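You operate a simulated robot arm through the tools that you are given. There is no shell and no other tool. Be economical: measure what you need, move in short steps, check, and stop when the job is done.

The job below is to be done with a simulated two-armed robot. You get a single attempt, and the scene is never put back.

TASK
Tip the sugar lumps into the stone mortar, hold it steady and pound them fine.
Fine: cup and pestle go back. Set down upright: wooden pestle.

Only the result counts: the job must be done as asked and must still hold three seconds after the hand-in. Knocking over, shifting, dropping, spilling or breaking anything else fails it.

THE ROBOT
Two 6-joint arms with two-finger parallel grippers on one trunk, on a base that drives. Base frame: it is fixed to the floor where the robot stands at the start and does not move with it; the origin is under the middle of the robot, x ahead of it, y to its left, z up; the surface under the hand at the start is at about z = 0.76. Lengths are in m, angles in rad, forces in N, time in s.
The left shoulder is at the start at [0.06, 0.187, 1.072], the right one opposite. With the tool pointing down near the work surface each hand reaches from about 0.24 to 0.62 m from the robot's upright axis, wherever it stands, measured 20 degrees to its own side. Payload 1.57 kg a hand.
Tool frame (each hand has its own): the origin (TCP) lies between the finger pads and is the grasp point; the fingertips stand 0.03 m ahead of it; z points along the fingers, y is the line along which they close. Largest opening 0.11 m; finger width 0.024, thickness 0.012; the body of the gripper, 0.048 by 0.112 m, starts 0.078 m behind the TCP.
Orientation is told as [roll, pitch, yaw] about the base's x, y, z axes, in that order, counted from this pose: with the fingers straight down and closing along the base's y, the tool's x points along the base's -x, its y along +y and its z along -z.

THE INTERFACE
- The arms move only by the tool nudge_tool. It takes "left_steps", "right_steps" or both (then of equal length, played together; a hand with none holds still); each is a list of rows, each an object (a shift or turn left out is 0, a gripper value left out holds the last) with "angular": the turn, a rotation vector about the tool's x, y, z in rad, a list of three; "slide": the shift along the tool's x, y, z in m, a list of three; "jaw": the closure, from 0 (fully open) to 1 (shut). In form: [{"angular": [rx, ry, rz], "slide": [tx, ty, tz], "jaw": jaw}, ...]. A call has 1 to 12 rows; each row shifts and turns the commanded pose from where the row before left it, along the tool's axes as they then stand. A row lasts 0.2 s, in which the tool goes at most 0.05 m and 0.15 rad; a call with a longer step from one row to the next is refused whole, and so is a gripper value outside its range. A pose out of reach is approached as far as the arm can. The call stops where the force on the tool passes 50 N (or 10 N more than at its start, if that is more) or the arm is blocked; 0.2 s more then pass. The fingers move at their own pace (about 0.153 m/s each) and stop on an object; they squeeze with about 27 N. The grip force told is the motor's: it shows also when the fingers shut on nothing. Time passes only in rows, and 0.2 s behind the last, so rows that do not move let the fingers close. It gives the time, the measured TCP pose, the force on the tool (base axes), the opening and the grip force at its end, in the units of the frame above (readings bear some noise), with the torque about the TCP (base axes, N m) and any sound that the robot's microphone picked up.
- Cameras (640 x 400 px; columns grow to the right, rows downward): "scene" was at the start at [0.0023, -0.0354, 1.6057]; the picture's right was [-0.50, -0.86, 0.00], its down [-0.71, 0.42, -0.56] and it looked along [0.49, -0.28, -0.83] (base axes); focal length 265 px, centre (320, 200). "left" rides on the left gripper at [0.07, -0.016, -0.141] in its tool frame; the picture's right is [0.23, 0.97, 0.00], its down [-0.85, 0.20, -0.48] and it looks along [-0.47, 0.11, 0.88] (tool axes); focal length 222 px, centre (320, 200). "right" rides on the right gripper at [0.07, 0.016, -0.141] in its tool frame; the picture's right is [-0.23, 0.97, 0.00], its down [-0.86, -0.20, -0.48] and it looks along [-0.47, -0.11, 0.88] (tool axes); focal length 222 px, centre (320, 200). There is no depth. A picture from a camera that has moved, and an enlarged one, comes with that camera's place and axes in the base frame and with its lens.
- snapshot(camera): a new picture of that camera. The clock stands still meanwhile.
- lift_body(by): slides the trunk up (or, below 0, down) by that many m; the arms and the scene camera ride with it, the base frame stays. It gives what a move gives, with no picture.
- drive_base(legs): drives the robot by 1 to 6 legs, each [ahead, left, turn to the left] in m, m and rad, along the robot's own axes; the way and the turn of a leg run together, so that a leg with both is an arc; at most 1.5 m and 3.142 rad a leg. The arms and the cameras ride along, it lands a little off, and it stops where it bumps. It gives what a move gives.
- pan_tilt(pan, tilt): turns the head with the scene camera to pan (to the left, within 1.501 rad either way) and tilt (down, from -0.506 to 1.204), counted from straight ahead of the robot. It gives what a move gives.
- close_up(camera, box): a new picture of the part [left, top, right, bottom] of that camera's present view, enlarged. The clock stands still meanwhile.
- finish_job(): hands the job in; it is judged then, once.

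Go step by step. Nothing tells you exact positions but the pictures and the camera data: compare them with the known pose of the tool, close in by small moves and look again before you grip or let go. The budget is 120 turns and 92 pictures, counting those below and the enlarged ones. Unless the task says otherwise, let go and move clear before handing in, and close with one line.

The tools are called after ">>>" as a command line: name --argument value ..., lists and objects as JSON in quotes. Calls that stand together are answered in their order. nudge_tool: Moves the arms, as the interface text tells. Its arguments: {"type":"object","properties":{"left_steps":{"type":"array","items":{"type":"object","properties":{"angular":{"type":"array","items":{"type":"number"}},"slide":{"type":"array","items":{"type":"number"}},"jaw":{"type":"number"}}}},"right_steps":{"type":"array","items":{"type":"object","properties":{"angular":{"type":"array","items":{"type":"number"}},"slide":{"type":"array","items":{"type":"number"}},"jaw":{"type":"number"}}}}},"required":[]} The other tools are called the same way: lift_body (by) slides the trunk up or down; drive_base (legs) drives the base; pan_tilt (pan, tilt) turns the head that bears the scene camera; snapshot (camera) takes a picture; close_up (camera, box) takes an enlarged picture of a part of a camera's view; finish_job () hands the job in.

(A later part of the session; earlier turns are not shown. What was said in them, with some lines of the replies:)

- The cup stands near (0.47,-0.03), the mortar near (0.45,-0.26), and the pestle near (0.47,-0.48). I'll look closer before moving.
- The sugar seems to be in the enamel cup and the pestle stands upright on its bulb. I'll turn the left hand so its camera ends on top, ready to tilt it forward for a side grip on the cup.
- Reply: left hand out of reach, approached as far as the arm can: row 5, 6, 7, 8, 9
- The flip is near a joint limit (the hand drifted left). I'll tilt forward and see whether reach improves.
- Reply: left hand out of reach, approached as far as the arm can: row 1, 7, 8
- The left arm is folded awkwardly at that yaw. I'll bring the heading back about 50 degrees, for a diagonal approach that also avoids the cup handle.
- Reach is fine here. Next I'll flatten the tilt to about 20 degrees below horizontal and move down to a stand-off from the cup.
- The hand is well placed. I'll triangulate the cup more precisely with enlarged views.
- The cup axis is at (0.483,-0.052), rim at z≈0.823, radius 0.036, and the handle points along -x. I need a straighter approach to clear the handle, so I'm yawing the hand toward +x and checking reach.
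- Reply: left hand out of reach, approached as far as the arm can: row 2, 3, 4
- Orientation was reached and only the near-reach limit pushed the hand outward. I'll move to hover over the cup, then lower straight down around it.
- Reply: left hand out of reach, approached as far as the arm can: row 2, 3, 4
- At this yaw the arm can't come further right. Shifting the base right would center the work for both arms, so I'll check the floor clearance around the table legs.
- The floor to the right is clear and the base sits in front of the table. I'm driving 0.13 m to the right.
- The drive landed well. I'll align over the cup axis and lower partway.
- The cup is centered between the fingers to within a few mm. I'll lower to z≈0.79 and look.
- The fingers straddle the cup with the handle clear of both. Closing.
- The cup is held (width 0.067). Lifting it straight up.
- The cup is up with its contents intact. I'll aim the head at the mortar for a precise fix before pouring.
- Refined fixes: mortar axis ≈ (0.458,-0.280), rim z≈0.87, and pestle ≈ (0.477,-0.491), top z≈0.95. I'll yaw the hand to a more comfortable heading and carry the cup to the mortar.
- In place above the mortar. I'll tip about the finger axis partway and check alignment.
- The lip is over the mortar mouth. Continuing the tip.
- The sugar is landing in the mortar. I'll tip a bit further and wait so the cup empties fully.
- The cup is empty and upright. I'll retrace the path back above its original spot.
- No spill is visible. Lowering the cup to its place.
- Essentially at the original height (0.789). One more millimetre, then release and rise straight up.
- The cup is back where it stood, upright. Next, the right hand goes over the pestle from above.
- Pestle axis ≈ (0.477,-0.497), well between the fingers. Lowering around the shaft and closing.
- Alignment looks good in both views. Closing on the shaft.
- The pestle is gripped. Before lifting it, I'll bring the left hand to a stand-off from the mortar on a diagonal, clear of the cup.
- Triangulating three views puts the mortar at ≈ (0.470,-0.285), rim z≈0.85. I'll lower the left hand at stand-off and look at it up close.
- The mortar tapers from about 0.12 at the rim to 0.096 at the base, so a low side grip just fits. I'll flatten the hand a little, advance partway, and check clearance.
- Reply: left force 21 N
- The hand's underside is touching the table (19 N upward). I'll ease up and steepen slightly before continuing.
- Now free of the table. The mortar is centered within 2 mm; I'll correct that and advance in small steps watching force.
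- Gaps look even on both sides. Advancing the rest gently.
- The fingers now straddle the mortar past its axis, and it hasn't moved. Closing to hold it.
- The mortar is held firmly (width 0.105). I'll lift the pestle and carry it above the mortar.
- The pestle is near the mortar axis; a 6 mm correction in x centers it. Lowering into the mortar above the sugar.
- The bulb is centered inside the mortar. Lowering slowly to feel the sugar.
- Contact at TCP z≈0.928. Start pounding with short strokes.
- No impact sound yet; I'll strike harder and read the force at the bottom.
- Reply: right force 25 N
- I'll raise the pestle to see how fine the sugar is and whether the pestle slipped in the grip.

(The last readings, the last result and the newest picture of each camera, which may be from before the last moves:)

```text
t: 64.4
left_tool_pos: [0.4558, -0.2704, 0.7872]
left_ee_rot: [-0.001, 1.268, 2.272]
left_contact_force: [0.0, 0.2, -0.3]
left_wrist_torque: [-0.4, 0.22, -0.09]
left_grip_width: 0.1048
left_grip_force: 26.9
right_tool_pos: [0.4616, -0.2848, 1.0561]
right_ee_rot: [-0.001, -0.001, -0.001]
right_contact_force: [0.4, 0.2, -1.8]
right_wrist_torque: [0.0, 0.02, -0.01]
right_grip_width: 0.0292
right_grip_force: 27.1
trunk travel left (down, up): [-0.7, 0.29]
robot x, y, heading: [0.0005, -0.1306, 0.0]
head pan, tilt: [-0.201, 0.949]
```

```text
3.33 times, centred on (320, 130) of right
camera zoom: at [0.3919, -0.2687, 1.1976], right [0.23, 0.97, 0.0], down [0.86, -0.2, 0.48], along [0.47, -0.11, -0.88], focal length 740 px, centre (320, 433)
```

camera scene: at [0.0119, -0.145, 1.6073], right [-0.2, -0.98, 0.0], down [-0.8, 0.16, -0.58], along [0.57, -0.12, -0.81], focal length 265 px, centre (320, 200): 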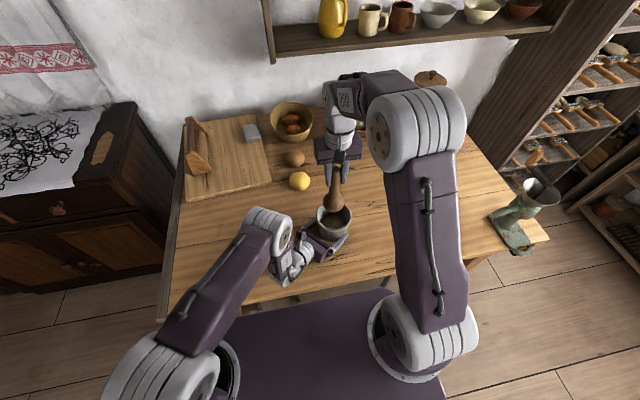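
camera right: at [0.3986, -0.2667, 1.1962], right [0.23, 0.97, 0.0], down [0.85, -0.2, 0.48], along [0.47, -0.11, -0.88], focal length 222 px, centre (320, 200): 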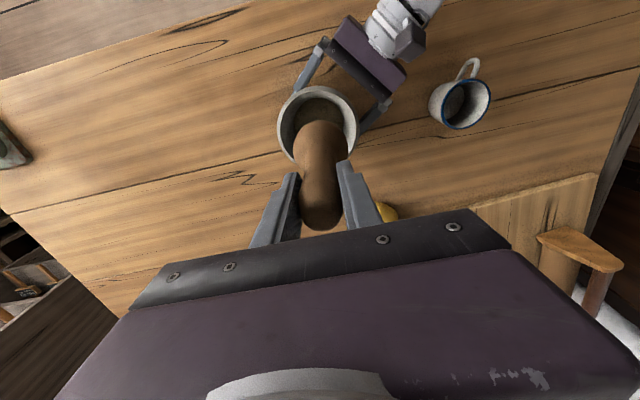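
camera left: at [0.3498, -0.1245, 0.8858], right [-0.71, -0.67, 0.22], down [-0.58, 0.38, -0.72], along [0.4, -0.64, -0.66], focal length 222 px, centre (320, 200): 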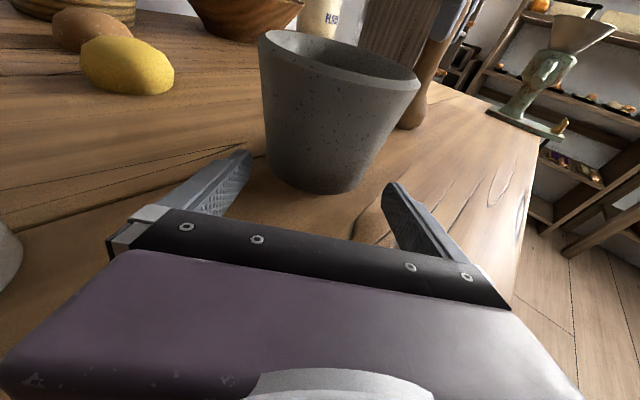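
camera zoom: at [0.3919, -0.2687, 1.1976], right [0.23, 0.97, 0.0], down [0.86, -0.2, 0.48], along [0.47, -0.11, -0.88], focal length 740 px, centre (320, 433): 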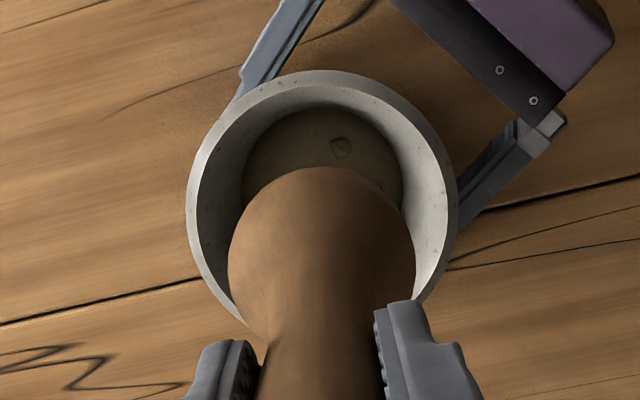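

Lumps are visibly fewer. Back down for more strokes, a little harder.

>>> nudge_tool --right_steps '[{"slide": [0, 0, 0.045]}, {"slide": [0, 0, 0.041]}, {"slide": [0, 0, 0.05]}, {"slide": [0, 0, -0.048]}, {"slide": [0, 0, 0.049]}, {"slide": [0, 0, -0.049]}, {"slide": [0, 0, 0.049]}, {"slide": [0, 0, -0.049]}, {"slide": [0, 0, 0.049]}, {"slide": [0, 0, -0.049]}, {"slide": [0, 0, 0.049]}]'

>>> nudge_tool --right_steps '[{"slide": [0.005, 0, -0.049]}, {"slide": [0, 0, 0.049]}, {"slide": [0, 0, -0.049]}, {"slide": [0, 0, 0.049]}, {"slide": [0, 0, -0.049]}, {"slide": [0, 0, 0.049]}, {"slide": [0, 0, -0.049]}, {"slide": [0, 0, 0.049]}, {"slide": [-0.005, 0, -0.049]}]'

>>> nudge_tool --right_steps '[{"slide": [0, 0, -0.045]}, {"slide": [0, 0, -0.045]}, {}]'

>>> close_up --camera "scene" --box '[290, 170, 370, 250]'

```text
t: 66.8
left_tool_pos: [0.453, -0.2689, 0.7874]
left_ee_rot: [-0.003, 1.265, 2.271]
left_contact_force: [6.8, -3.9, -1.5]
left_wrist_torque: [-0.01, 0.95, -0.47]
left_grip_width: 0.1051
left_grip_force: 27.0
right_tool_pos: [0.4644, -0.2852, 0.9187]
right_ee_rot: [0.0, -0.004, 0.001]
right_contact_force: [-5.0, 1.1, 24.8]
right_wrist_torque: [0.1, 0.05, 0.06]
right_grip_width: 0.0283
right_grip_force: 27.1
trunk travel left (down, up): [-0.7, 0.29]
robot x, y, heading: [0.001, -0.1314, -0.002]
head pan, tilt: [-0.201, 0.949]
```

```text
t: 68.8
left_tool_pos: [0.4544, -0.269, 0.7883]
left_ee_rot: [-0.008, 1.267, 2.267]
left_contact_force: [0.6, 2.3, 0.7]
left_wrist_torque: [-0.13, 0.17, 0.03]
left_grip_width: 0.1049
left_grip_force: 26.8
right_tool_pos: [0.4586, -0.2858, 0.9644]
right_ee_rot: [0.0, 0.002, 0.0]
right_contact_force: [0.5, 1.1, -1.6]
right_wrist_torque: [0.0, -0.01, 0.01]
right_grip_width: 0.0293
right_grip_force: 27.3
trunk travel left (down, up): [-0.7, 0.29]
robot x, y, heading: [0.0007, -0.1308, 0.001]
head pan, tilt: [-0.201, 0.949]
```

```text
t: 69.6
left_tool_pos: [0.4552, -0.2704, 0.7872]
left_ee_rot: [-0.002, 1.269, 2.269]
left_contact_force: [0.1, 0.2, 0.6]
left_wrist_torque: [-0.26, 0.26, -0.03]
left_grip_width: 0.105
left_grip_force: 26.7
right_tool_pos: [0.461, -0.2857, 1.0562]
right_ee_rot: [0.001, 0.0, 0.001]
right_contact_force: [-0.1, 0.2, -2.0]
right_wrist_torque: [0.0, 0.0, -0.01]
right_grip_width: 0.029
right_grip_force: 27.1
trunk travel left (down, up): [-0.7, 0.29]
robot x, y, heading: [-0.0064, -0.1341, 0.0]
head pan, tilt: [-0.201, 0.949]
```

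```text
5.00 times, centred on (330, 210) of scene
camera zoom: at [0.0129, -0.1454, 1.6073], right [-0.2, -0.98, 0.0], down [-0.8, 0.16, -0.58], along [0.57, -0.12, -0.81], focal length 1326 px, centre (270, 150)
```

zoom: 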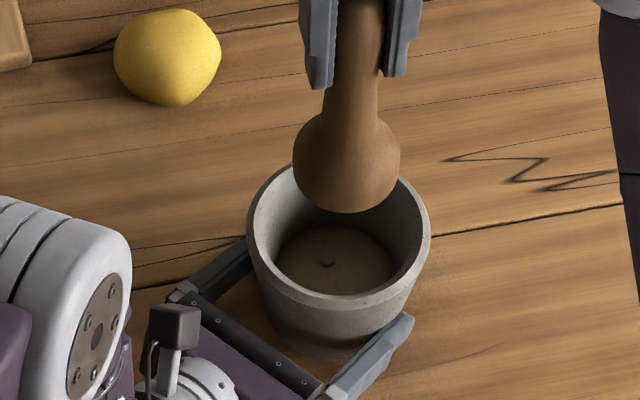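

Only one small lump remains. Another round.

>>> nudge_tool --right_steps '[{"slide": [0, 0, 0.045]}, {"slide": [0, 0, 0.044]}, {"slide": [0, 0, 0.049]}, {"slide": [0, 0, -0.048]}, {"slide": [0, 0, 0.048]}, {"slide": [0, 0, -0.048]}, {"slide": [0, 0, 0.049]}, {"slide": [0, 0, -0.049]}, {"slide": [0, 0, 0.049]}, {"slide": [0, 0, -0.049]}, {"slide": [0, 0, 0.049]}, {"slide": [0, 0, -0.049]}]'

>>> nudge_tool --right_steps '[{"slide": [0, 0, 0.049]}, {"slide": [0, 0, -0.049]}, {"slide": [0, 0, 0.049]}, {"slide": [0, 0, -0.049]}, {"slide": [0, 0, 0.049]}, {"slide": [0, 0, -0.049]}, {"slide": [0, 0, 0.049]}, {"slide": [0, 0, -0.049]}]'

>>> nudge_tool --right_steps '[{"slide": [0, 0, -0.045]}, {"slide": [0, 0, -0.045]}, {}]'

>>> close_up --camera "scene" --box '[290, 170, 370, 250]'

>>> close_up --camera "right" --box '[240, 70, 400, 190]'

```text
t: 72.2
left_tool_pos: [0.4554, -0.2697, 0.7874]
left_ee_rot: [-0.008, 1.267, 2.266]
left_contact_force: [0.1, 1.1, -0.1]
left_wrist_torque: [-0.16, 0.18, 0.02]
left_grip_width: 0.1046
left_grip_force: 26.9
right_tool_pos: [0.4581, -0.2859, 0.9656]
right_ee_rot: [0.0, 0.0, 0.001]
right_contact_force: [0.1, 0.5, -2.0]
right_wrist_torque: [0.05, 0.01, 0.0]
right_grip_width: 0.0293
right_grip_force: 26.7
trunk travel left (down, up): [-0.7, 0.29]
robot x, y, heading: [0.0027, -0.1304, 0.002]
head pan, tilt: [-0.201, 0.949]
```

```text
t: 74.0
left_tool_pos: [0.454, -0.2701, 0.7871]
left_ee_rot: [-0.007, 1.268, 2.267]
left_contact_force: [-0.1, 2.0, 0.0]
left_wrist_torque: [-0.12, 0.17, 0.04]
left_grip_width: 0.1051
left_grip_force: 26.7
right_tool_pos: [0.4627, -0.2861, 0.9666]
right_ee_rot: [0.0, 0.0, 0.0]
right_contact_force: [-0.9, -0.4, -1.8]
right_wrist_torque: [0.02, 0.0, -0.02]
right_grip_width: 0.0292
right_grip_force: 27.0
trunk travel left (down, up): [-0.7, 0.29]
robot x, y, heading: [-0.0002, -0.134, 0.0]
head pan, tilt: [-0.201, 0.949]
```

```text
t: 74.8
left_tool_pos: [0.4553, -0.2701, 0.7873]
left_ee_rot: [-0.003, 1.27, 2.272]
left_contact_force: [-0.5, 0.4, 0.7]
left_wrist_torque: [-0.25, 0.3, -0.09]
left_grip_width: 0.1046
left_grip_force: 26.6
right_tool_pos: [0.4613, -0.2833, 1.0545]
right_ee_rot: [0.0, 0.002, 0.0]
right_contact_force: [-0.1, -0.7, -2.3]
right_wrist_torque: [-0.03, 0.04, -0.03]
right_grip_width: 0.0291
right_grip_force: 27.1
trunk travel left (down, up): [-0.7, 0.29]
robot x, y, heading: [0.0012, -0.1305, -0.002]
head pan, tilt: [-0.201, 0.949]
```

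```text
5.00 times, centred on (330, 210) of scene
camera zoom: at [0.0128, -0.1453, 1.6073], right [-0.2, -0.98, 0.0], down [-0.8, 0.16, -0.58], along [0.57, -0.12, -0.81], focal length 1326 px, centre (270, 150)
```

zoom: 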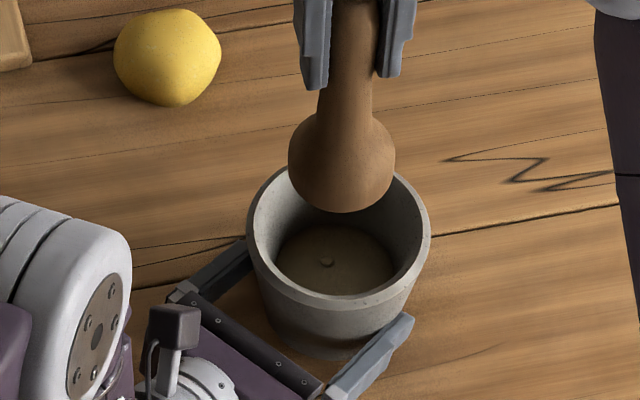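

```text
3.33 times, centred on (320, 130) of right
camera zoom: at [0.3925, -0.2669, 1.1972], right [0.23, 0.97, 0.0], down [0.86, -0.2, 0.48], along [0.47, -0.11, -0.88], focal length 740 px, centre (320, 433)
```

zoom: 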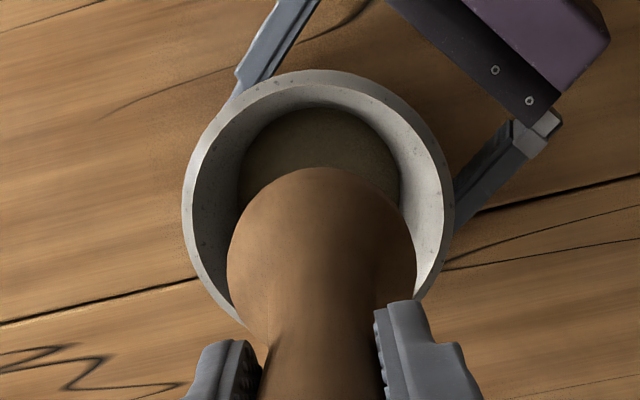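

One lump remains near the middle. I'll probe the force at the bottom of the stroke, going a bit deeper.

>>> nudge_tool --right_steps '[{"slide": [0, 0, 0.045]}, {"slide": [0, 0, 0.043]}, {"slide": [0, 0, 0.05]}]'

>>> nudge_tool --right_steps '[{"slide": [0, 0, 0.004]}]'

```text
t: 75.6
left_tool_pos: [0.4552, -0.2706, 0.7859]
left_ee_rot: [-0.003, 1.264, 2.274]
left_contact_force: [11.0, -5.3, -4.6]
left_wrist_torque: [-0.47, 0.83, 0.05]
left_grip_width: 0.105
left_grip_force: 27.2
right_tool_pos: [0.4627, -0.2816, 0.9198]
right_ee_rot: [0.0, 0.0, 0.0]
right_contact_force: [-8.6, 1.8, 18.8]
right_wrist_torque: [0.24, 0.51, 0.07]
right_grip_width: 0.0295
right_grip_force: 27.2
trunk travel left (down, up): [-0.7, 0.29]
robot x, y, heading: [0.0016, -0.1294, -0.001]
head pan, tilt: [-0.201, 0.949]
```

```text
t: 76.0
left_tool_pos: [0.4548, -0.2681, 0.7875]
left_ee_rot: [-0.009, 1.268, 2.269]
left_contact_force: [1.9, 0.1, 3.1]
left_wrist_torque: [0.09, 0.48, 0.0]
left_grip_width: 0.105
left_grip_force: 27.3
right_tool_pos: [0.4631, -0.2824, 0.9189]
right_ee_rot: [0.0, -0.006, -0.001]
right_contact_force: [-3.5, -0.3, 11.3]
right_wrist_torque: [-0.05, 0.15, -0.01]
right_grip_width: 0.0293
right_grip_force: 26.6
trunk travel left (down, up): [-0.7, 0.29]
robot x, y, heading: [0.0009, -0.1295, 0.001]
head pan, tilt: [-0.201, 0.949]
stopped in row 1 (right hand): the force on the tool passed its limit at 51 N (the readings are from after the stop); the commanded pose is now the measured one
```

Good force there (51 N), with sideways push suggesting the bulb rides the +x wall. I'll shift 7 mm toward -x and strike again.

>>> nudge_tool --right_steps '[{"slide": [0.007, 0, -0.046]}, {"slide": [0, 0, 0.047]}, {"slide": [0, 0, -0.047]}, {"slide": [0, 0, 0.048]}, {"slide": [0, 0, -0.048]}, {"slide": [0, 0, 0.049]}, {"slide": [0, 0, -0.049]}, {"slide": [0, 0, 0.049]}, {"slide": [0, 0, -0.049]}, {"slide": [0, 0, 0.049]}]'

>>> nudge_tool --right_steps '[{"slide": [0, 0, -0.049]}, {"slide": [0, 0, 0.049]}, {"slide": [0, 0, -0.049]}, {"slide": [0, 0, 0.049]}, {"slide": [0, 0, -0.049]}, {"slide": [0, 0, 0.05]}, {"slide": [0, 0, -0.05]}, {"slide": [0, 0, 0.05]}]'

>>> nudge_tool --right_steps '[{"slide": [0, 0, -0.045]}, {"slide": [0, 0, -0.045]}, {"slide": [0, 0, -0.045]}, {}]'

>>> close_up --camera "scene" --box '[290, 170, 370, 250]'

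```text
t: 78.2
left_tool_pos: [0.4546, -0.2691, 0.7867]
left_ee_rot: [-0.003, 1.262, 2.274]
left_contact_force: [7.8, -0.2, 0.3]
left_wrist_torque: [-0.69, 0.54, -0.35]
left_grip_width: 0.105
left_grip_force: 27.2
right_tool_pos: [0.4602, -0.2831, 0.9153]
right_ee_rot: [-0.001, -0.009, 0.0]
right_contact_force: [-4.5, -0.7, 24.0]
right_wrist_torque: [-0.21, 0.01, 0.02]
right_grip_width: 0.0294
right_grip_force: 27.4
trunk travel left (down, up): [-0.7, 0.29]
robot x, y, heading: [-0.0005, -0.133, 0.002]
head pan, tilt: [-0.201, 0.949]
```

```text
t: 80.0
left_tool_pos: [0.4559, -0.2683, 0.7868]
left_ee_rot: [-0.001, 1.263, 2.274]
left_contact_force: [7.0, -6.9, -5.0]
left_wrist_torque: [-0.41, 0.22, -0.22]
left_grip_width: 0.1049
left_grip_force: 27.0
right_tool_pos: [0.4581, -0.2813, 0.9155]
right_ee_rot: [-0.001, -0.006, 0.0]
right_contact_force: [-6.4, 0.2, 16.6]
right_wrist_torque: [0.02, 0.26, 0.05]
right_grip_width: 0.0291
right_grip_force: 27.0
trunk travel left (down, up): [-0.7, 0.29]
robot x, y, heading: [0.0008, -0.1336, 0.0]
head pan, tilt: [-0.201, 0.949]
```

```text
t: 81.0
left_tool_pos: [0.4553, -0.2689, 0.7872]
left_ee_rot: [-0.002, 1.265, 2.276]
left_contact_force: [-1.2, 0.1, -0.3]
left_wrist_torque: [-0.05, 0.37, -0.11]
left_grip_width: 0.1047
left_grip_force: 26.7
right_tool_pos: [0.4603, -0.2816, 1.0519]
right_ee_rot: [0.002, -0.006, 0.001]
right_contact_force: [0.0, -0.1, -2.9]
right_wrist_torque: [0.01, 0.02, -0.01]
right_grip_width: 0.0294
right_grip_force: 27.0
trunk travel left (down, up): [-0.7, 0.29]
robot x, y, heading: [0.0005, -0.1287, 0.0]
head pan, tilt: [-0.201, 0.949]
```

```text
5.00 times, centred on (330, 210) of scene
camera zoom: at [0.0131, -0.1456, 1.6073], right [-0.2, -0.98, 0.0], down [-0.8, 0.16, -0.58], along [0.57, -0.12, -0.81], focal length 1326 px, centre (270, 150)
```

zoom: 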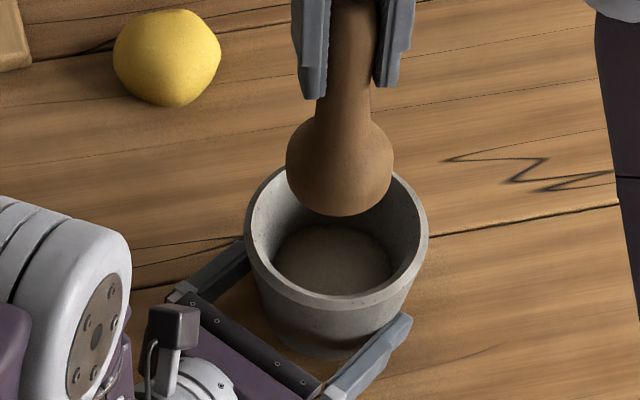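

No lumps are visible now. I'll carry the pestle back over its spot and look into the whole mortar before setting it down.

>>> nudge_tool --right_steps '[{"slide": [-0.0028, -0.0364, 0]}, {"slide": [-0.0028, -0.0364, 0]}, {"slide": [-0.0028, -0.0364, 0]}, {"slide": [-0.0028, -0.0364, 0]}, {"slide": [-0.0028, -0.0364, 0]}, {"slide": [-0.0028, -0.0364, 0]}, {}]'

>>> close_up --camera "scene" --box '[300, 190, 360, 240]'

>>> snapshot --camera "right"

>>> close_up --camera "scene" --box '[340, 100, 460, 220]'

```text
t: 82.6
left_tool_pos: [0.4566, -0.269, 0.7866]
left_ee_rot: [-0.002, 1.265, 2.273]
left_contact_force: [0.6, -2.2, 0.6]
left_wrist_torque: [-0.05, 0.3, 0.0]
left_grip_width: 0.1048
left_grip_force: 26.9
right_tool_pos: [0.4748, -0.5017, 1.0476]
right_ee_rot: [0.0, -0.005, 0.0]
right_contact_force: [1.3, -0.4, -2.1]
right_wrist_torque: [0.04, 0.02, 0.02]
right_grip_width: 0.0291
right_grip_force: 27.3
trunk travel left (down, up): [-0.7, 0.29]
robot x, y, heading: [0.001, -0.1318, 0.004]
head pan, tilt: [-0.201, 0.949]
```

```text
8.00 times, centred on (330, 215) of scene
camera zoom: at [0.0137, -0.1459, 1.6073], right [-0.2, -0.98, 0.0], down [-0.8, 0.16, -0.58], along [0.57, -0.12, -0.81], focal length 2122 px, centre (240, 80)
```

zoom: 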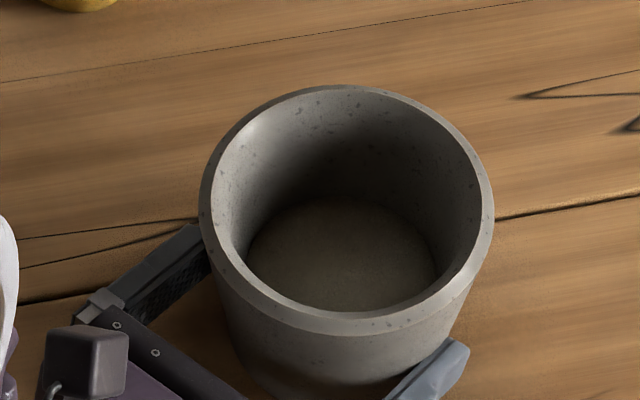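

```text
24 pictures are left
camera right: at [0.4042, -0.4865, 1.1898], right [0.23, 0.97, 0.0], down [0.85, -0.2, 0.48], along [0.47, -0.11, -0.88], focal length 222 px, centre (320, 200)
```

right: 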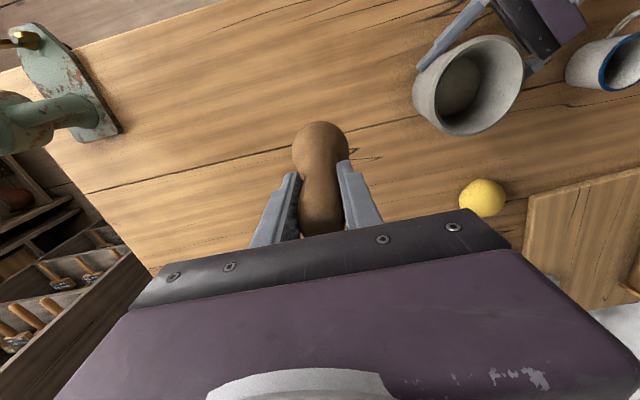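

```text
3.33 times, centred on (400, 160) of scene
camera zoom: at [0.0137, -0.1459, 1.6073], right [-0.2, -0.98, 0.0], down [-0.8, 0.16, -0.58], along [0.57, -0.12, -0.81], focal length 884 px, centre (53, 333)
```

zoom: 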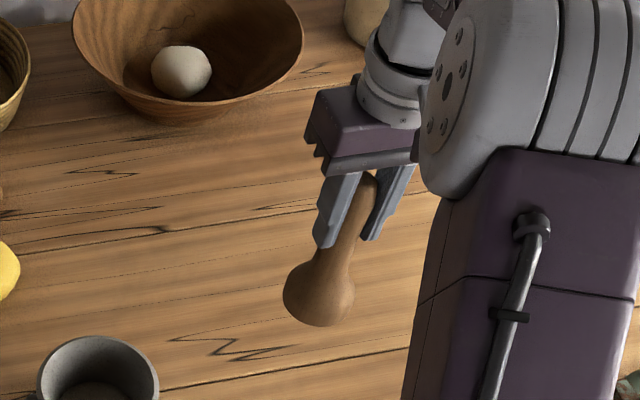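

The sugar is uniformly fine. Lowering the pestle onto its original spot, then feeling for the table.

>>> nudge_tool --right_steps '[{"slide": [-0.0023, 0.0015, 0.03]}, {"slide": [0, 0, 0.04]}, {"slide": [0, 0, 0.04]}, {"slide": [0, 0, 0.018]}, {}]'

>>> nudge_tool --right_steps '[{"slide": [0, 0, 0.003]}, {"slide": [0, 0, 0.003]}, {"slide": [0, 0, 0.003]}, {}]'

```text
t: 83.8
left_tool_pos: [0.4556, -0.2692, 0.7857]
left_ee_rot: [-0.004, 1.265, 2.273]
left_contact_force: [0.1, -1.2, 0.5]
left_wrist_torque: [-0.17, 0.35, 0.02]
left_grip_width: 0.1047
left_grip_force: 26.6
right_tool_pos: [0.4771, -0.5007, 0.9218]
right_ee_rot: [0.002, -0.005, 0.001]
right_contact_force: [0.5, -1.3, -2.5]
right_wrist_torque: [-0.01, 0.01, -0.01]
right_grip_width: 0.0291
right_grip_force: 26.9
trunk travel left (down, up): [-0.7, 0.29]
robot x, y, heading: [-0.0033, -0.1309, 0.0]
head pan, tilt: [-0.201, 0.949]
```

```text
t: 84.8
left_tool_pos: [0.4551, -0.2682, 0.7853]
left_ee_rot: [-0.004, 1.266, 2.272]
left_contact_force: [-0.8, -1.1, 0.2]
left_wrist_torque: [-0.17, 0.31, 0.03]
left_grip_width: 0.1046
left_grip_force: 27.8
right_tool_pos: [0.4773, -0.5013, 0.9125]
right_ee_rot: [0.004, -0.004, -0.001]
right_contact_force: [0.7, 0.1, -2.6]
right_wrist_torque: [-0.03, 0.0, -0.03]
right_grip_width: 0.0291
right_grip_force: 26.9
trunk travel left (down, up): [-0.7, 0.29]
robot x, y, heading: [-0.0027, -0.1313, -0.002]
head pan, tilt: [-0.201, 0.949]
```

>>> nudge_tool --right_steps '[{"slide": [0, 0, 0.003]}, {"slide": [0, 0, 0.003]}, {}]'

>>> nudge_tool --right_steps '[{"slide": [0, 0, 0.002]}, {"slide": [0, 0, 0.002]}, {}]'

>>> close_up --camera "scene" --box '[340, 130, 440, 230]'

```text
t: 85.6
left_tool_pos: [0.4556, -0.2698, 0.7864]
left_ee_rot: [-0.004, 1.266, 2.271]
left_contact_force: [0.6, -1.1, 0.2]
left_wrist_torque: [-0.19, 0.33, 0.02]
left_grip_width: 0.1048
left_grip_force: 26.8
right_tool_pos: [0.4778, -0.5006, 0.9057]
right_ee_rot: [0.003, -0.002, -0.001]
right_contact_force: [0.0, -0.4, -2.0]
right_wrist_torque: [-0.03, -0.01, 0.0]
right_grip_width: 0.0293
right_grip_force: 27.0
trunk travel left (down, up): [-0.7, 0.29]
robot x, y, heading: [-0.0016, -0.1295, -0.002]
head pan, tilt: [-0.201, 0.949]
```

```text
t: 86.4
left_tool_pos: [0.457, -0.2692, 0.7855]
left_ee_rot: [-0.001, 1.266, 2.272]
left_contact_force: [1.2, -2.4, -0.3]
left_wrist_torque: [-0.21, 0.33, 0.02]
left_grip_width: 0.1046
left_grip_force: 26.7
right_tool_pos: [0.4765, -0.5006, 0.9021]
right_ee_rot: [0.001, -0.005, -0.002]
right_contact_force: [-0.3, 0.1, -2.1]
right_wrist_torque: [0.01, 0.01, 0.02]
right_grip_width: 0.0292
right_grip_force: 27.3
trunk travel left (down, up): [-0.7, 0.29]
robot x, y, heading: [-0.0019, -0.1302, 0.0]
head pan, tilt: [-0.201, 0.949]
```

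```text
4.00 times, centred on (390, 180) of scene
camera zoom: at [0.013, -0.1461, 1.6073], right [-0.2, -0.98, 0.0], down [-0.8, 0.16, -0.58], along [0.57, -0.12, -0.81], focal length 1061 px, centre (40, 280)
```

zoom: 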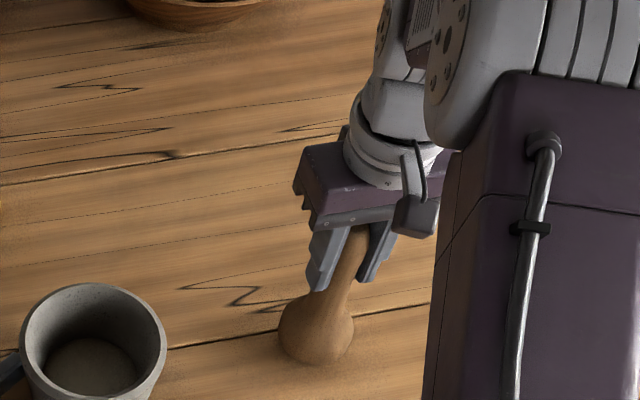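

The bulb sits about 8–10 mm above the table still. Lowering in 2 mm steps.

>>> nudge_tool --right_steps '[{"slide": [0, 0, 0.002]}, {"slide": [0, 0, 0.002]}, {"slide": [0, 0, 0.001]}, {}]'

>>> nudge_tool --right_steps '[{"slide": [0, 0, 0.001]}, {"slide": [0, 0, 0.001]}, {}]'

```text
t: 87.4
left_tool_pos: [0.4557, -0.2702, 0.7852]
left_ee_rot: [-0.003, 1.268, 2.272]
left_contact_force: [-0.4, -1.7, 0.0]
left_wrist_torque: [-0.18, 0.34, 0.03]
left_grip_width: 0.1047
left_grip_force: 26.6
right_tool_pos: [0.4774, -0.4998, 0.8954]
right_ee_rot: [0.0, -0.006, -0.001]
right_contact_force: [-0.9, -0.7, -1.4]
right_wrist_torque: [0.0, -0.03, -0.01]
right_grip_width: 0.0293
right_grip_force: 27.1
trunk travel left (down, up): [-0.7, 0.29]
robot x, y, heading: [-0.0017, -0.1288, -0.0]
head pan, tilt: [-0.201, 0.949]
```

```text
t: 88.2
left_tool_pos: [0.456, -0.2693, 0.7862]
left_ee_rot: [-0.003, 1.266, 2.272]
left_contact_force: [0.9, -1.5, -0.7]
left_wrist_torque: [-0.22, 0.39, 0.02]
left_grip_width: 0.1047
left_grip_force: 27.2
right_tool_pos: [0.4761, -0.4994, 0.8939]
right_ee_rot: [0.001, -0.006, 0.0]
right_contact_force: [0.2, -0.2, -2.2]
right_wrist_torque: [0.01, -0.02, -0.01]
right_grip_width: 0.0294
right_grip_force: 27.1
trunk travel left (down, up): [-0.7, 0.29]
robot x, y, heading: [0.0011, -0.134, 0.0]
head pan, tilt: [-0.201, 0.949]
```

>>> nudge_tool --right_steps '[{"slide": [0, 0, 0.001]}, {"slide": [0, 0, 0.001]}, {}]'

>>> nudge_tool --right_steps '[{"slide": [0, 0, 0.001]}, {"slide": [0, 0, 0.001]}, {}]'

>>> close_up --camera "scene" --box '[340, 130, 440, 230]'

```text
t: 89.0
left_tool_pos: [0.4552, -0.269, 0.7856]
left_ee_rot: [-0.003, 1.263, 2.272]
left_contact_force: [1.6, -0.4, 0.1]
left_wrist_torque: [0.0, 0.17, 0.08]
left_grip_width: 0.1047
left_grip_force: 27.7
right_tool_pos: [0.4773, -0.5, 0.8934]
right_ee_rot: [0.001, -0.006, -0.001]
right_contact_force: [-1.8, -0.2, 9.3]
right_wrist_torque: [-0.1, -0.16, 0.0]
right_grip_width: 0.0292
right_grip_force: 27.1
trunk travel left (down, up): [-0.7, 0.29]
robot x, y, heading: [0.0026, -0.1335, -0.003]
head pan, tilt: [-0.201, 0.949]
```

```text
t: 89.8
left_tool_pos: [0.4537, -0.268, 0.7867]
left_ee_rot: [-0.005, 1.268, 2.27]
left_contact_force: [0.1, -0.6, -0.6]
left_wrist_torque: [0.13, 0.13, -0.01]
left_grip_width: 0.1046
left_grip_force: 26.6
right_tool_pos: [0.4748, -0.4989, 0.8923]
right_ee_rot: [-0.002, -0.009, -0.001]
right_contact_force: [-0.9, -5.6, 25.1]
right_wrist_torque: [-0.37, -0.39, -0.1]
right_grip_width: 0.0284
right_grip_force: 27.2
trunk travel left (down, up): [-0.7, 0.29]
robot x, y, heading: [-0.0011, -0.1287, -0.0]
head pan, tilt: [-0.201, 0.949]
```

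```text
4.00 times, centred on (390, 180) of scene
camera zoom: at [0.0094, -0.1443, 1.6075], right [-0.2, -0.98, 0.0], down [-0.8, 0.16, -0.58], along [0.57, -0.12, -0.81], focal length 1061 px, centre (40, 280)
```

zoom: 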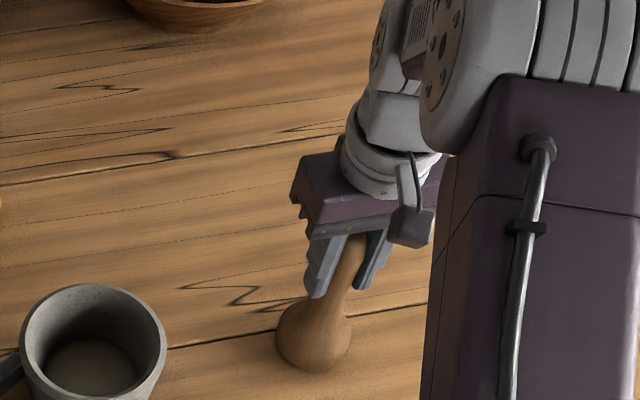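

The pestle is firmly on the table where it stood. I'll relax the press and open the fingers slowly.

>>> nudge_tool --right_steps '[{"slide": [0, 0, -0.0012]}, {"slide": [0, 0, -0.0008]}, {}]'

>>> nudge_tool --right_steps '[{"jaw": 0.72}, {"jaw": 0.69}, {"jaw": 0.62}, {"jaw": 0.4}, {"jaw": 0}, {}]'

>>> close_up --camera "scene" --box '[340, 130, 440, 230]'

>>> snapshot --camera "right"

```text
t: 90.6
left_tool_pos: [0.4549, -0.2684, 0.787]
left_ee_rot: [-0.005, 1.267, 2.271]
left_contact_force: [0.6, 0.3, 0.7]
left_wrist_torque: [0.16, 0.13, 0.0]
left_grip_width: 0.1048
left_grip_force: 26.8
right_tool_pos: [0.4767, -0.4974, 0.8926]
right_ee_rot: [0.001, -0.005, -0.001]
right_contact_force: [-3.0, -5.0, 14.3]
right_wrist_torque: [-0.67, -0.14, -0.14]
right_grip_width: 0.0294
right_grip_force: 27.2
trunk travel left (down, up): [-0.7, 0.29]
robot x, y, heading: [0.0017, -0.1287, -0.002]
head pan, tilt: [-0.201, 0.949]
```

```text
t: 92.0
left_tool_pos: [0.4571, -0.2694, 0.786]
left_ee_rot: [-0.005, 1.267, 2.274]
left_contact_force: [3.4, -0.9, -0.7]
left_wrist_torque: [-0.08, 0.28, 0.1]
left_grip_width: 0.1049
left_grip_force: 26.9
right_tool_pos: [0.4782, -0.5001, 0.8921]
right_ee_rot: [0.002, -0.004, 0.0]
right_contact_force: [0.3, 0.9, -0.7]
right_wrist_torque: [-0.04, -0.03, -0.03]
right_grip_width: 0.11
right_grip_force: 0.1
trunk travel left (down, up): [-0.7, 0.29]
robot x, y, heading: [0.0026, -0.1309, 0.0]
head pan, tilt: [-0.201, 0.949]
```

```text
4.00 times, centred on (390, 180) of scene
camera zoom: at [0.0135, -0.1459, 1.6073], right [-0.2, -0.98, 0.0], down [-0.8, 0.16, -0.58], along [0.57, -0.12, -0.81], focal length 1061 px, centre (40, 280)
```

zoom: 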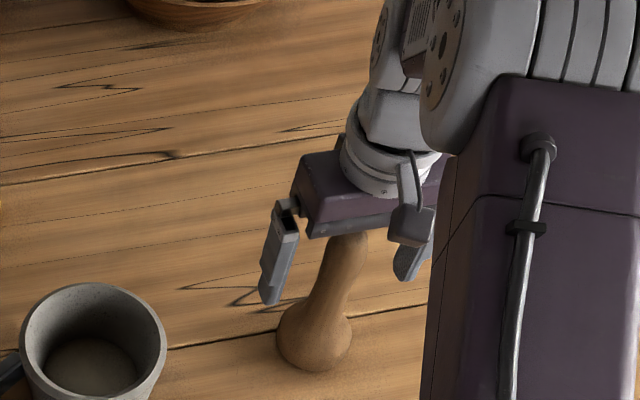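

```text
19 pictures are left
camera right: at [0.4072, -0.4837, 1.0332], right [0.23, 0.97, 0.0], down [0.85, -0.2, 0.48], along [0.47, -0.11, -0.88], focal length 222 px, centre (320, 200)
```

right: 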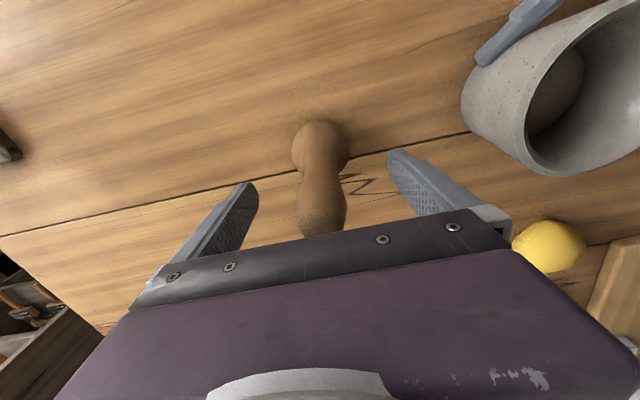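

The pestle stands upright by itself. I'll raise the right hand straight up and back, then open the left hand and withdraw it along its approach line.

>>> nudge_tool --right_steps '[{"slide": [0, 0, -0.04]}, {"slide": [0, 0, -0.04]}, {"slide": [0, 0, -0.04]}, {"slide": [0, 0, -0.04]}, {"slide": [0.04, 0, 0]}, {"slide": [0.04, 0, 0]}, {"slide": [0.04, 0, 0]}]'

>>> nudge_tool --left_steps '[{"jaw": 0.03}, {"jaw": 0}, {"jaw": 0}, {}]'

>>> close_up --camera "scene" --box '[240, 170, 420, 280]'

>>> close_up --camera "left" --box '[180, 0, 460, 240]'

```text
t: 93.6
left_tool_pos: [0.4551, -0.2687, 0.7858]
left_ee_rot: [-0.004, 1.265, 2.27]
left_contact_force: [0.0, 0.9, 0.7]
left_wrist_torque: [-0.22, 0.36, -0.05]
left_grip_width: 0.105
left_grip_force: 26.9
right_tool_pos: [0.356, -0.4975, 1.0515]
right_ee_rot: [0.003, -0.005, -0.001]
right_contact_force: [-0.7, -0.7, 0.7]
right_wrist_torque: [-0.01, -0.02, 0.0]
right_grip_width: 0.11
right_grip_force: 0.0
trunk travel left (down, up): [-0.7, 0.29]
robot x, y, heading: [0.0002, -0.1308, -0.003]
head pan, tilt: [-0.201, 0.949]
```

```text
t: 94.6
left_tool_pos: [0.4551, -0.2688, 0.7862]
left_ee_rot: [-0.004, 1.266, 2.271]
left_contact_force: [0.8, 0.1, -0.2]
left_wrist_torque: [0.0, -0.01, 0.01]
left_grip_width: 0.11
left_grip_force: 0.1
right_tool_pos: [0.3569, -0.497, 1.0524]
right_ee_rot: [0.001, -0.006, -0.001]
right_contact_force: [0.1, -0.1, -0.4]
right_wrist_torque: [0.0, -0.01, -0.01]
right_grip_width: 0.1099
right_grip_force: 0.0
trunk travel left (down, up): [-0.7, 0.29]
robot x, y, heading: [-0.0008, -0.1323, 0.004]
head pan, tilt: [-0.201, 0.949]
```

```text
3.56 times, centred on (330, 225) of scene
camera zoom: at [0.0119, -0.1455, 1.6073], right [-0.2, -0.98, 0.0], down [-0.8, 0.16, -0.58], along [0.57, -0.12, -0.81], focal length 943 px, centre (284, 111)
```

zoom: 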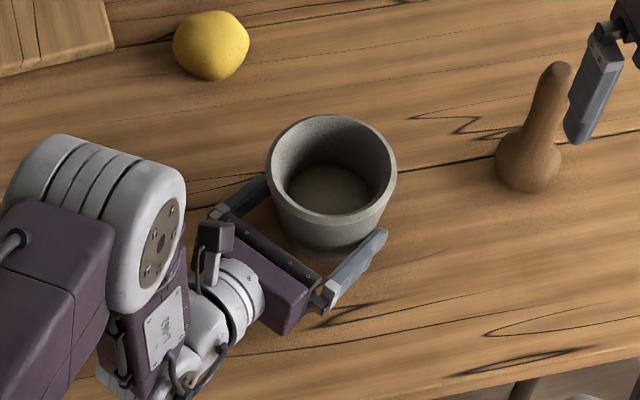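

```text
1.67 times, centred on (320, 120) of left
camera zoom: at [0.393, -0.1721, 0.8959], right [-0.7, -0.68, 0.22], down [-0.61, 0.41, -0.67], along [0.37, -0.6, -0.71], focal length 370 px, centre (320, 333)
```

zoom: 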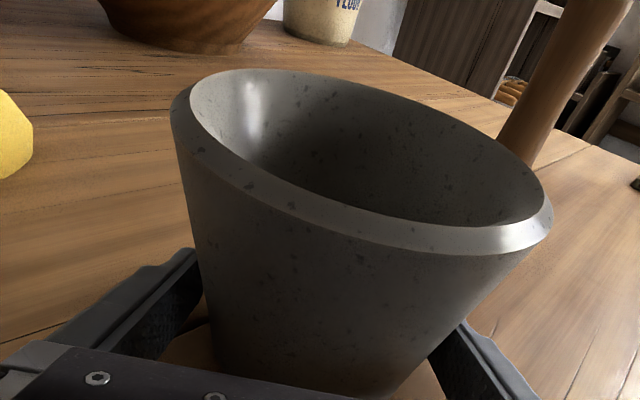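

Both sides show a small gap. Backing the left hand out horizontally, slowly at first, then up.

>>> nudge_tool --left_steps '[{"slide": [-0.003, 0, -0.0095]}, {"slide": [-0.003, 0, -0.0095]}, {"slide": [-0.006, 0, -0.0191]}, {"slide": [-0.006, 0, -0.0191]}, {"slide": [-0.006, 0, -0.0191]}, {"slide": [-0.006, 0, -0.0191]}, {"slide": [0.0286, 0, -0.0089]}, {"slide": [0.0382, 0, -0.0119]}, {"slide": [0.0382, 0, -0.0119]}, {"slide": [0.0382, 0, -0.0119]}, {"slide": [0.0382, 0, -0.0119]}, {}]'

>>> snapshot --camera "scene"

>>> close_up --camera "scene" --box '[240, 170, 420, 280]'

```text
t: 97.2
left_tool_pos: [0.3917, -0.1939, 0.9756]
left_ee_rot: [-0.002, 1.265, 2.275]
left_contact_force: [-0.4, 0.7, 0.3]
left_wrist_torque: [0.04, -0.02, -0.02]
left_grip_width: 0.11
left_grip_force: 0.0
right_tool_pos: [0.3564, -0.4976, 1.0512]
right_ee_rot: [0.003, -0.006, 0.0]
right_contact_force: [0.5, -0.3, 0.8]
right_wrist_torque: [-0.03, 0.01, 0.02]
right_grip_width: 0.11
right_grip_force: 0.0
trunk travel left (down, up): [-0.7, 0.29]
robot x, y, heading: [-0.0021, -0.1322, 0.0]
head pan, tilt: [-0.201, 0.949]
```

```text
16 pictures are left
camera scene: at [0.0127, -0.1455, 1.6073], right [-0.2, -0.98, 0.0], down [-0.8, 0.16, -0.58], along [0.57, -0.12, -0.81], focal length 265 px, centre (320, 200)
```

scene: 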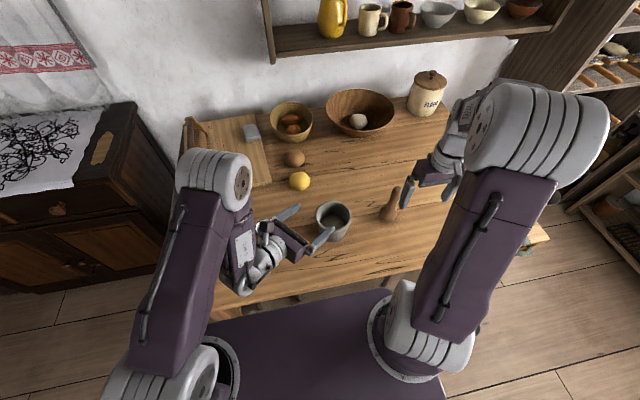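

```text
3.56 times, centred on (330, 225) of scene
camera zoom: at [0.0127, -0.1455, 1.6073], right [-0.2, -0.98, 0.0], down [-0.8, 0.16, -0.58], along [0.57, -0.12, -0.81], focal length 943 px, centre (284, 111)
```

zoom: 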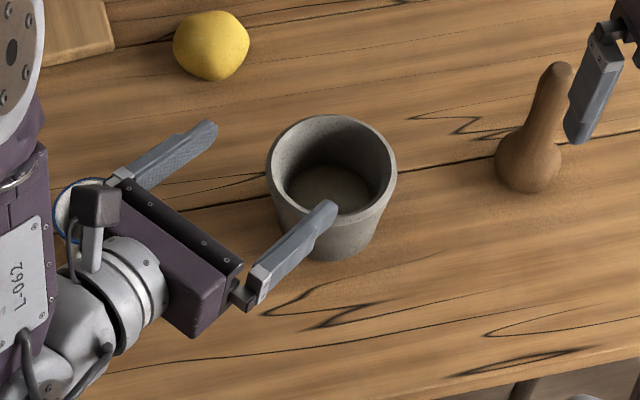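

The mortar hasn't moved and the pestle is upright. I'll raise the left hand further to confirm the cup.

>>> nudge_tool --left_steps '[{"slide": [0.0382, 0, -0.0119]}, {"slide": [0.0382, 0, -0.0119]}, {"slide": [0.0382, 0, -0.0119]}, {"slide": [0.0382, 0, -0.0119]}, {"slide": [0, -0.04, 0]}, {"slide": [0, -0.04, 0]}, {"slide": [0, -0.04, -0.02]}, {}]'

>>> pan_tilt --pan -0.527 --tilt 0.972

>>> snapshot --camera "scene"

>>> snapshot --camera "right"

```text
t: 99.0
left_tool_pos: [0.496, -0.1147, 1.1331]
left_ee_rot: [-0.005, 1.265, 2.27]
left_contact_force: [-0.7, 0.1, -0.1]
left_wrist_torque: [-0.02, 0.01, 0.05]
left_grip_width: 0.11
left_grip_force: 0.0
left hand out of reach, approached as far as the arm can: row 1, 2, 3
right_tool_pos: [0.3559, -0.4986, 1.0523]
right_ee_rot: [0.001, -0.004, 0.0]
right_contact_force: [0.0, -0.4, 0.3]
right_wrist_torque: [0.02, -0.02, -0.01]
right_grip_width: 0.1101
right_grip_force: 0.1
trunk travel left (down, up): [-0.7, 0.29]
robot x, y, heading: [-0.0009, -0.13, 0.004]
head pan, tilt: [-0.201, 0.949]
```

```text
t: 99.9
left_tool_pos: [0.495, -0.1126, 1.1326]
left_ee_rot: [-0.003, 1.267, 2.273]
left_contact_force: [-0.2, -0.6, -0.5]
left_wrist_torque: [0.03, 0.0, 0.01]
left_grip_width: 0.1098
left_grip_force: 0.1
right_tool_pos: [0.3566, -0.4967, 1.0526]
right_ee_rot: [-0.001, -0.005, 0.0]
right_contact_force: [-0.2, 0.0, 0.3]
right_wrist_torque: [0.01, -0.01, 0.01]
right_grip_width: 0.1102
right_grip_force: 0.0
trunk travel left (down, up): [-0.7, 0.29]
robot x, y, heading: [-0.001, -0.1305, -0.002]
head pan, tilt: [-0.527, 0.972]
```

```text
14 pictures are left
camera scene: at [0.0024, -0.1665, 1.6057], right [-0.5, -0.86, 0.0], down [-0.71, 0.41, -0.56], along [0.49, -0.28, -0.83], focal length 265 px, centre (320, 200)
```

scene: 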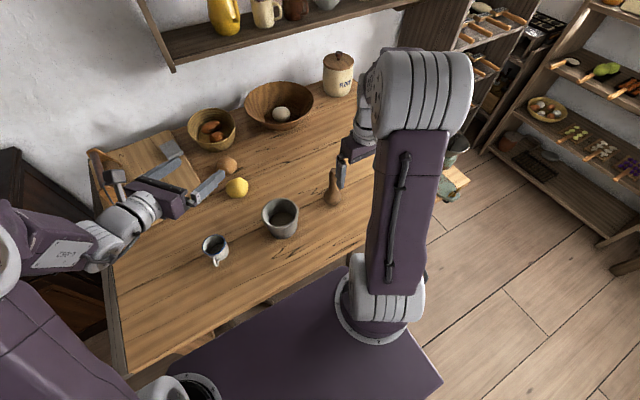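

```text
13 pictures are left
camera right: at [0.2855, -0.4817, 1.1936], right [0.23, 0.97, 0.0], down [0.85, -0.2, 0.48], along [0.47, -0.11, -0.88], focal length 222 px, centre (320, 200)
```

right: 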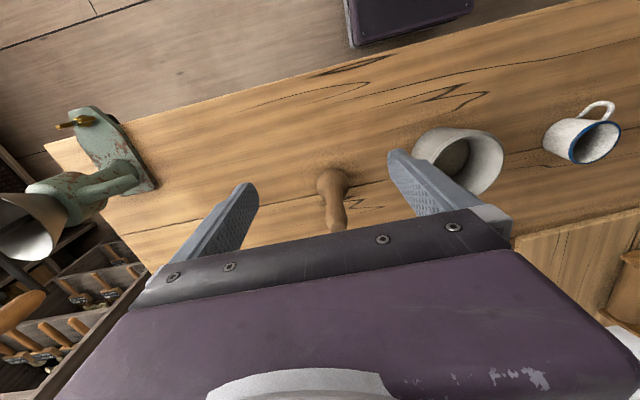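

The cup and the pestle are both back upright in their places, the mortar holds fine sugar, and both hands are clear. Handing in.

>>> finish_job

```text
The job is handed in.
```

The job is handed in. The sugar was tipped into the mortar and pounded with no lumps left in view, and nothing spilled that I could see. The cup and wooden pestle are back upright in their places, and the mortar moved only a millimetre or two when gripped.
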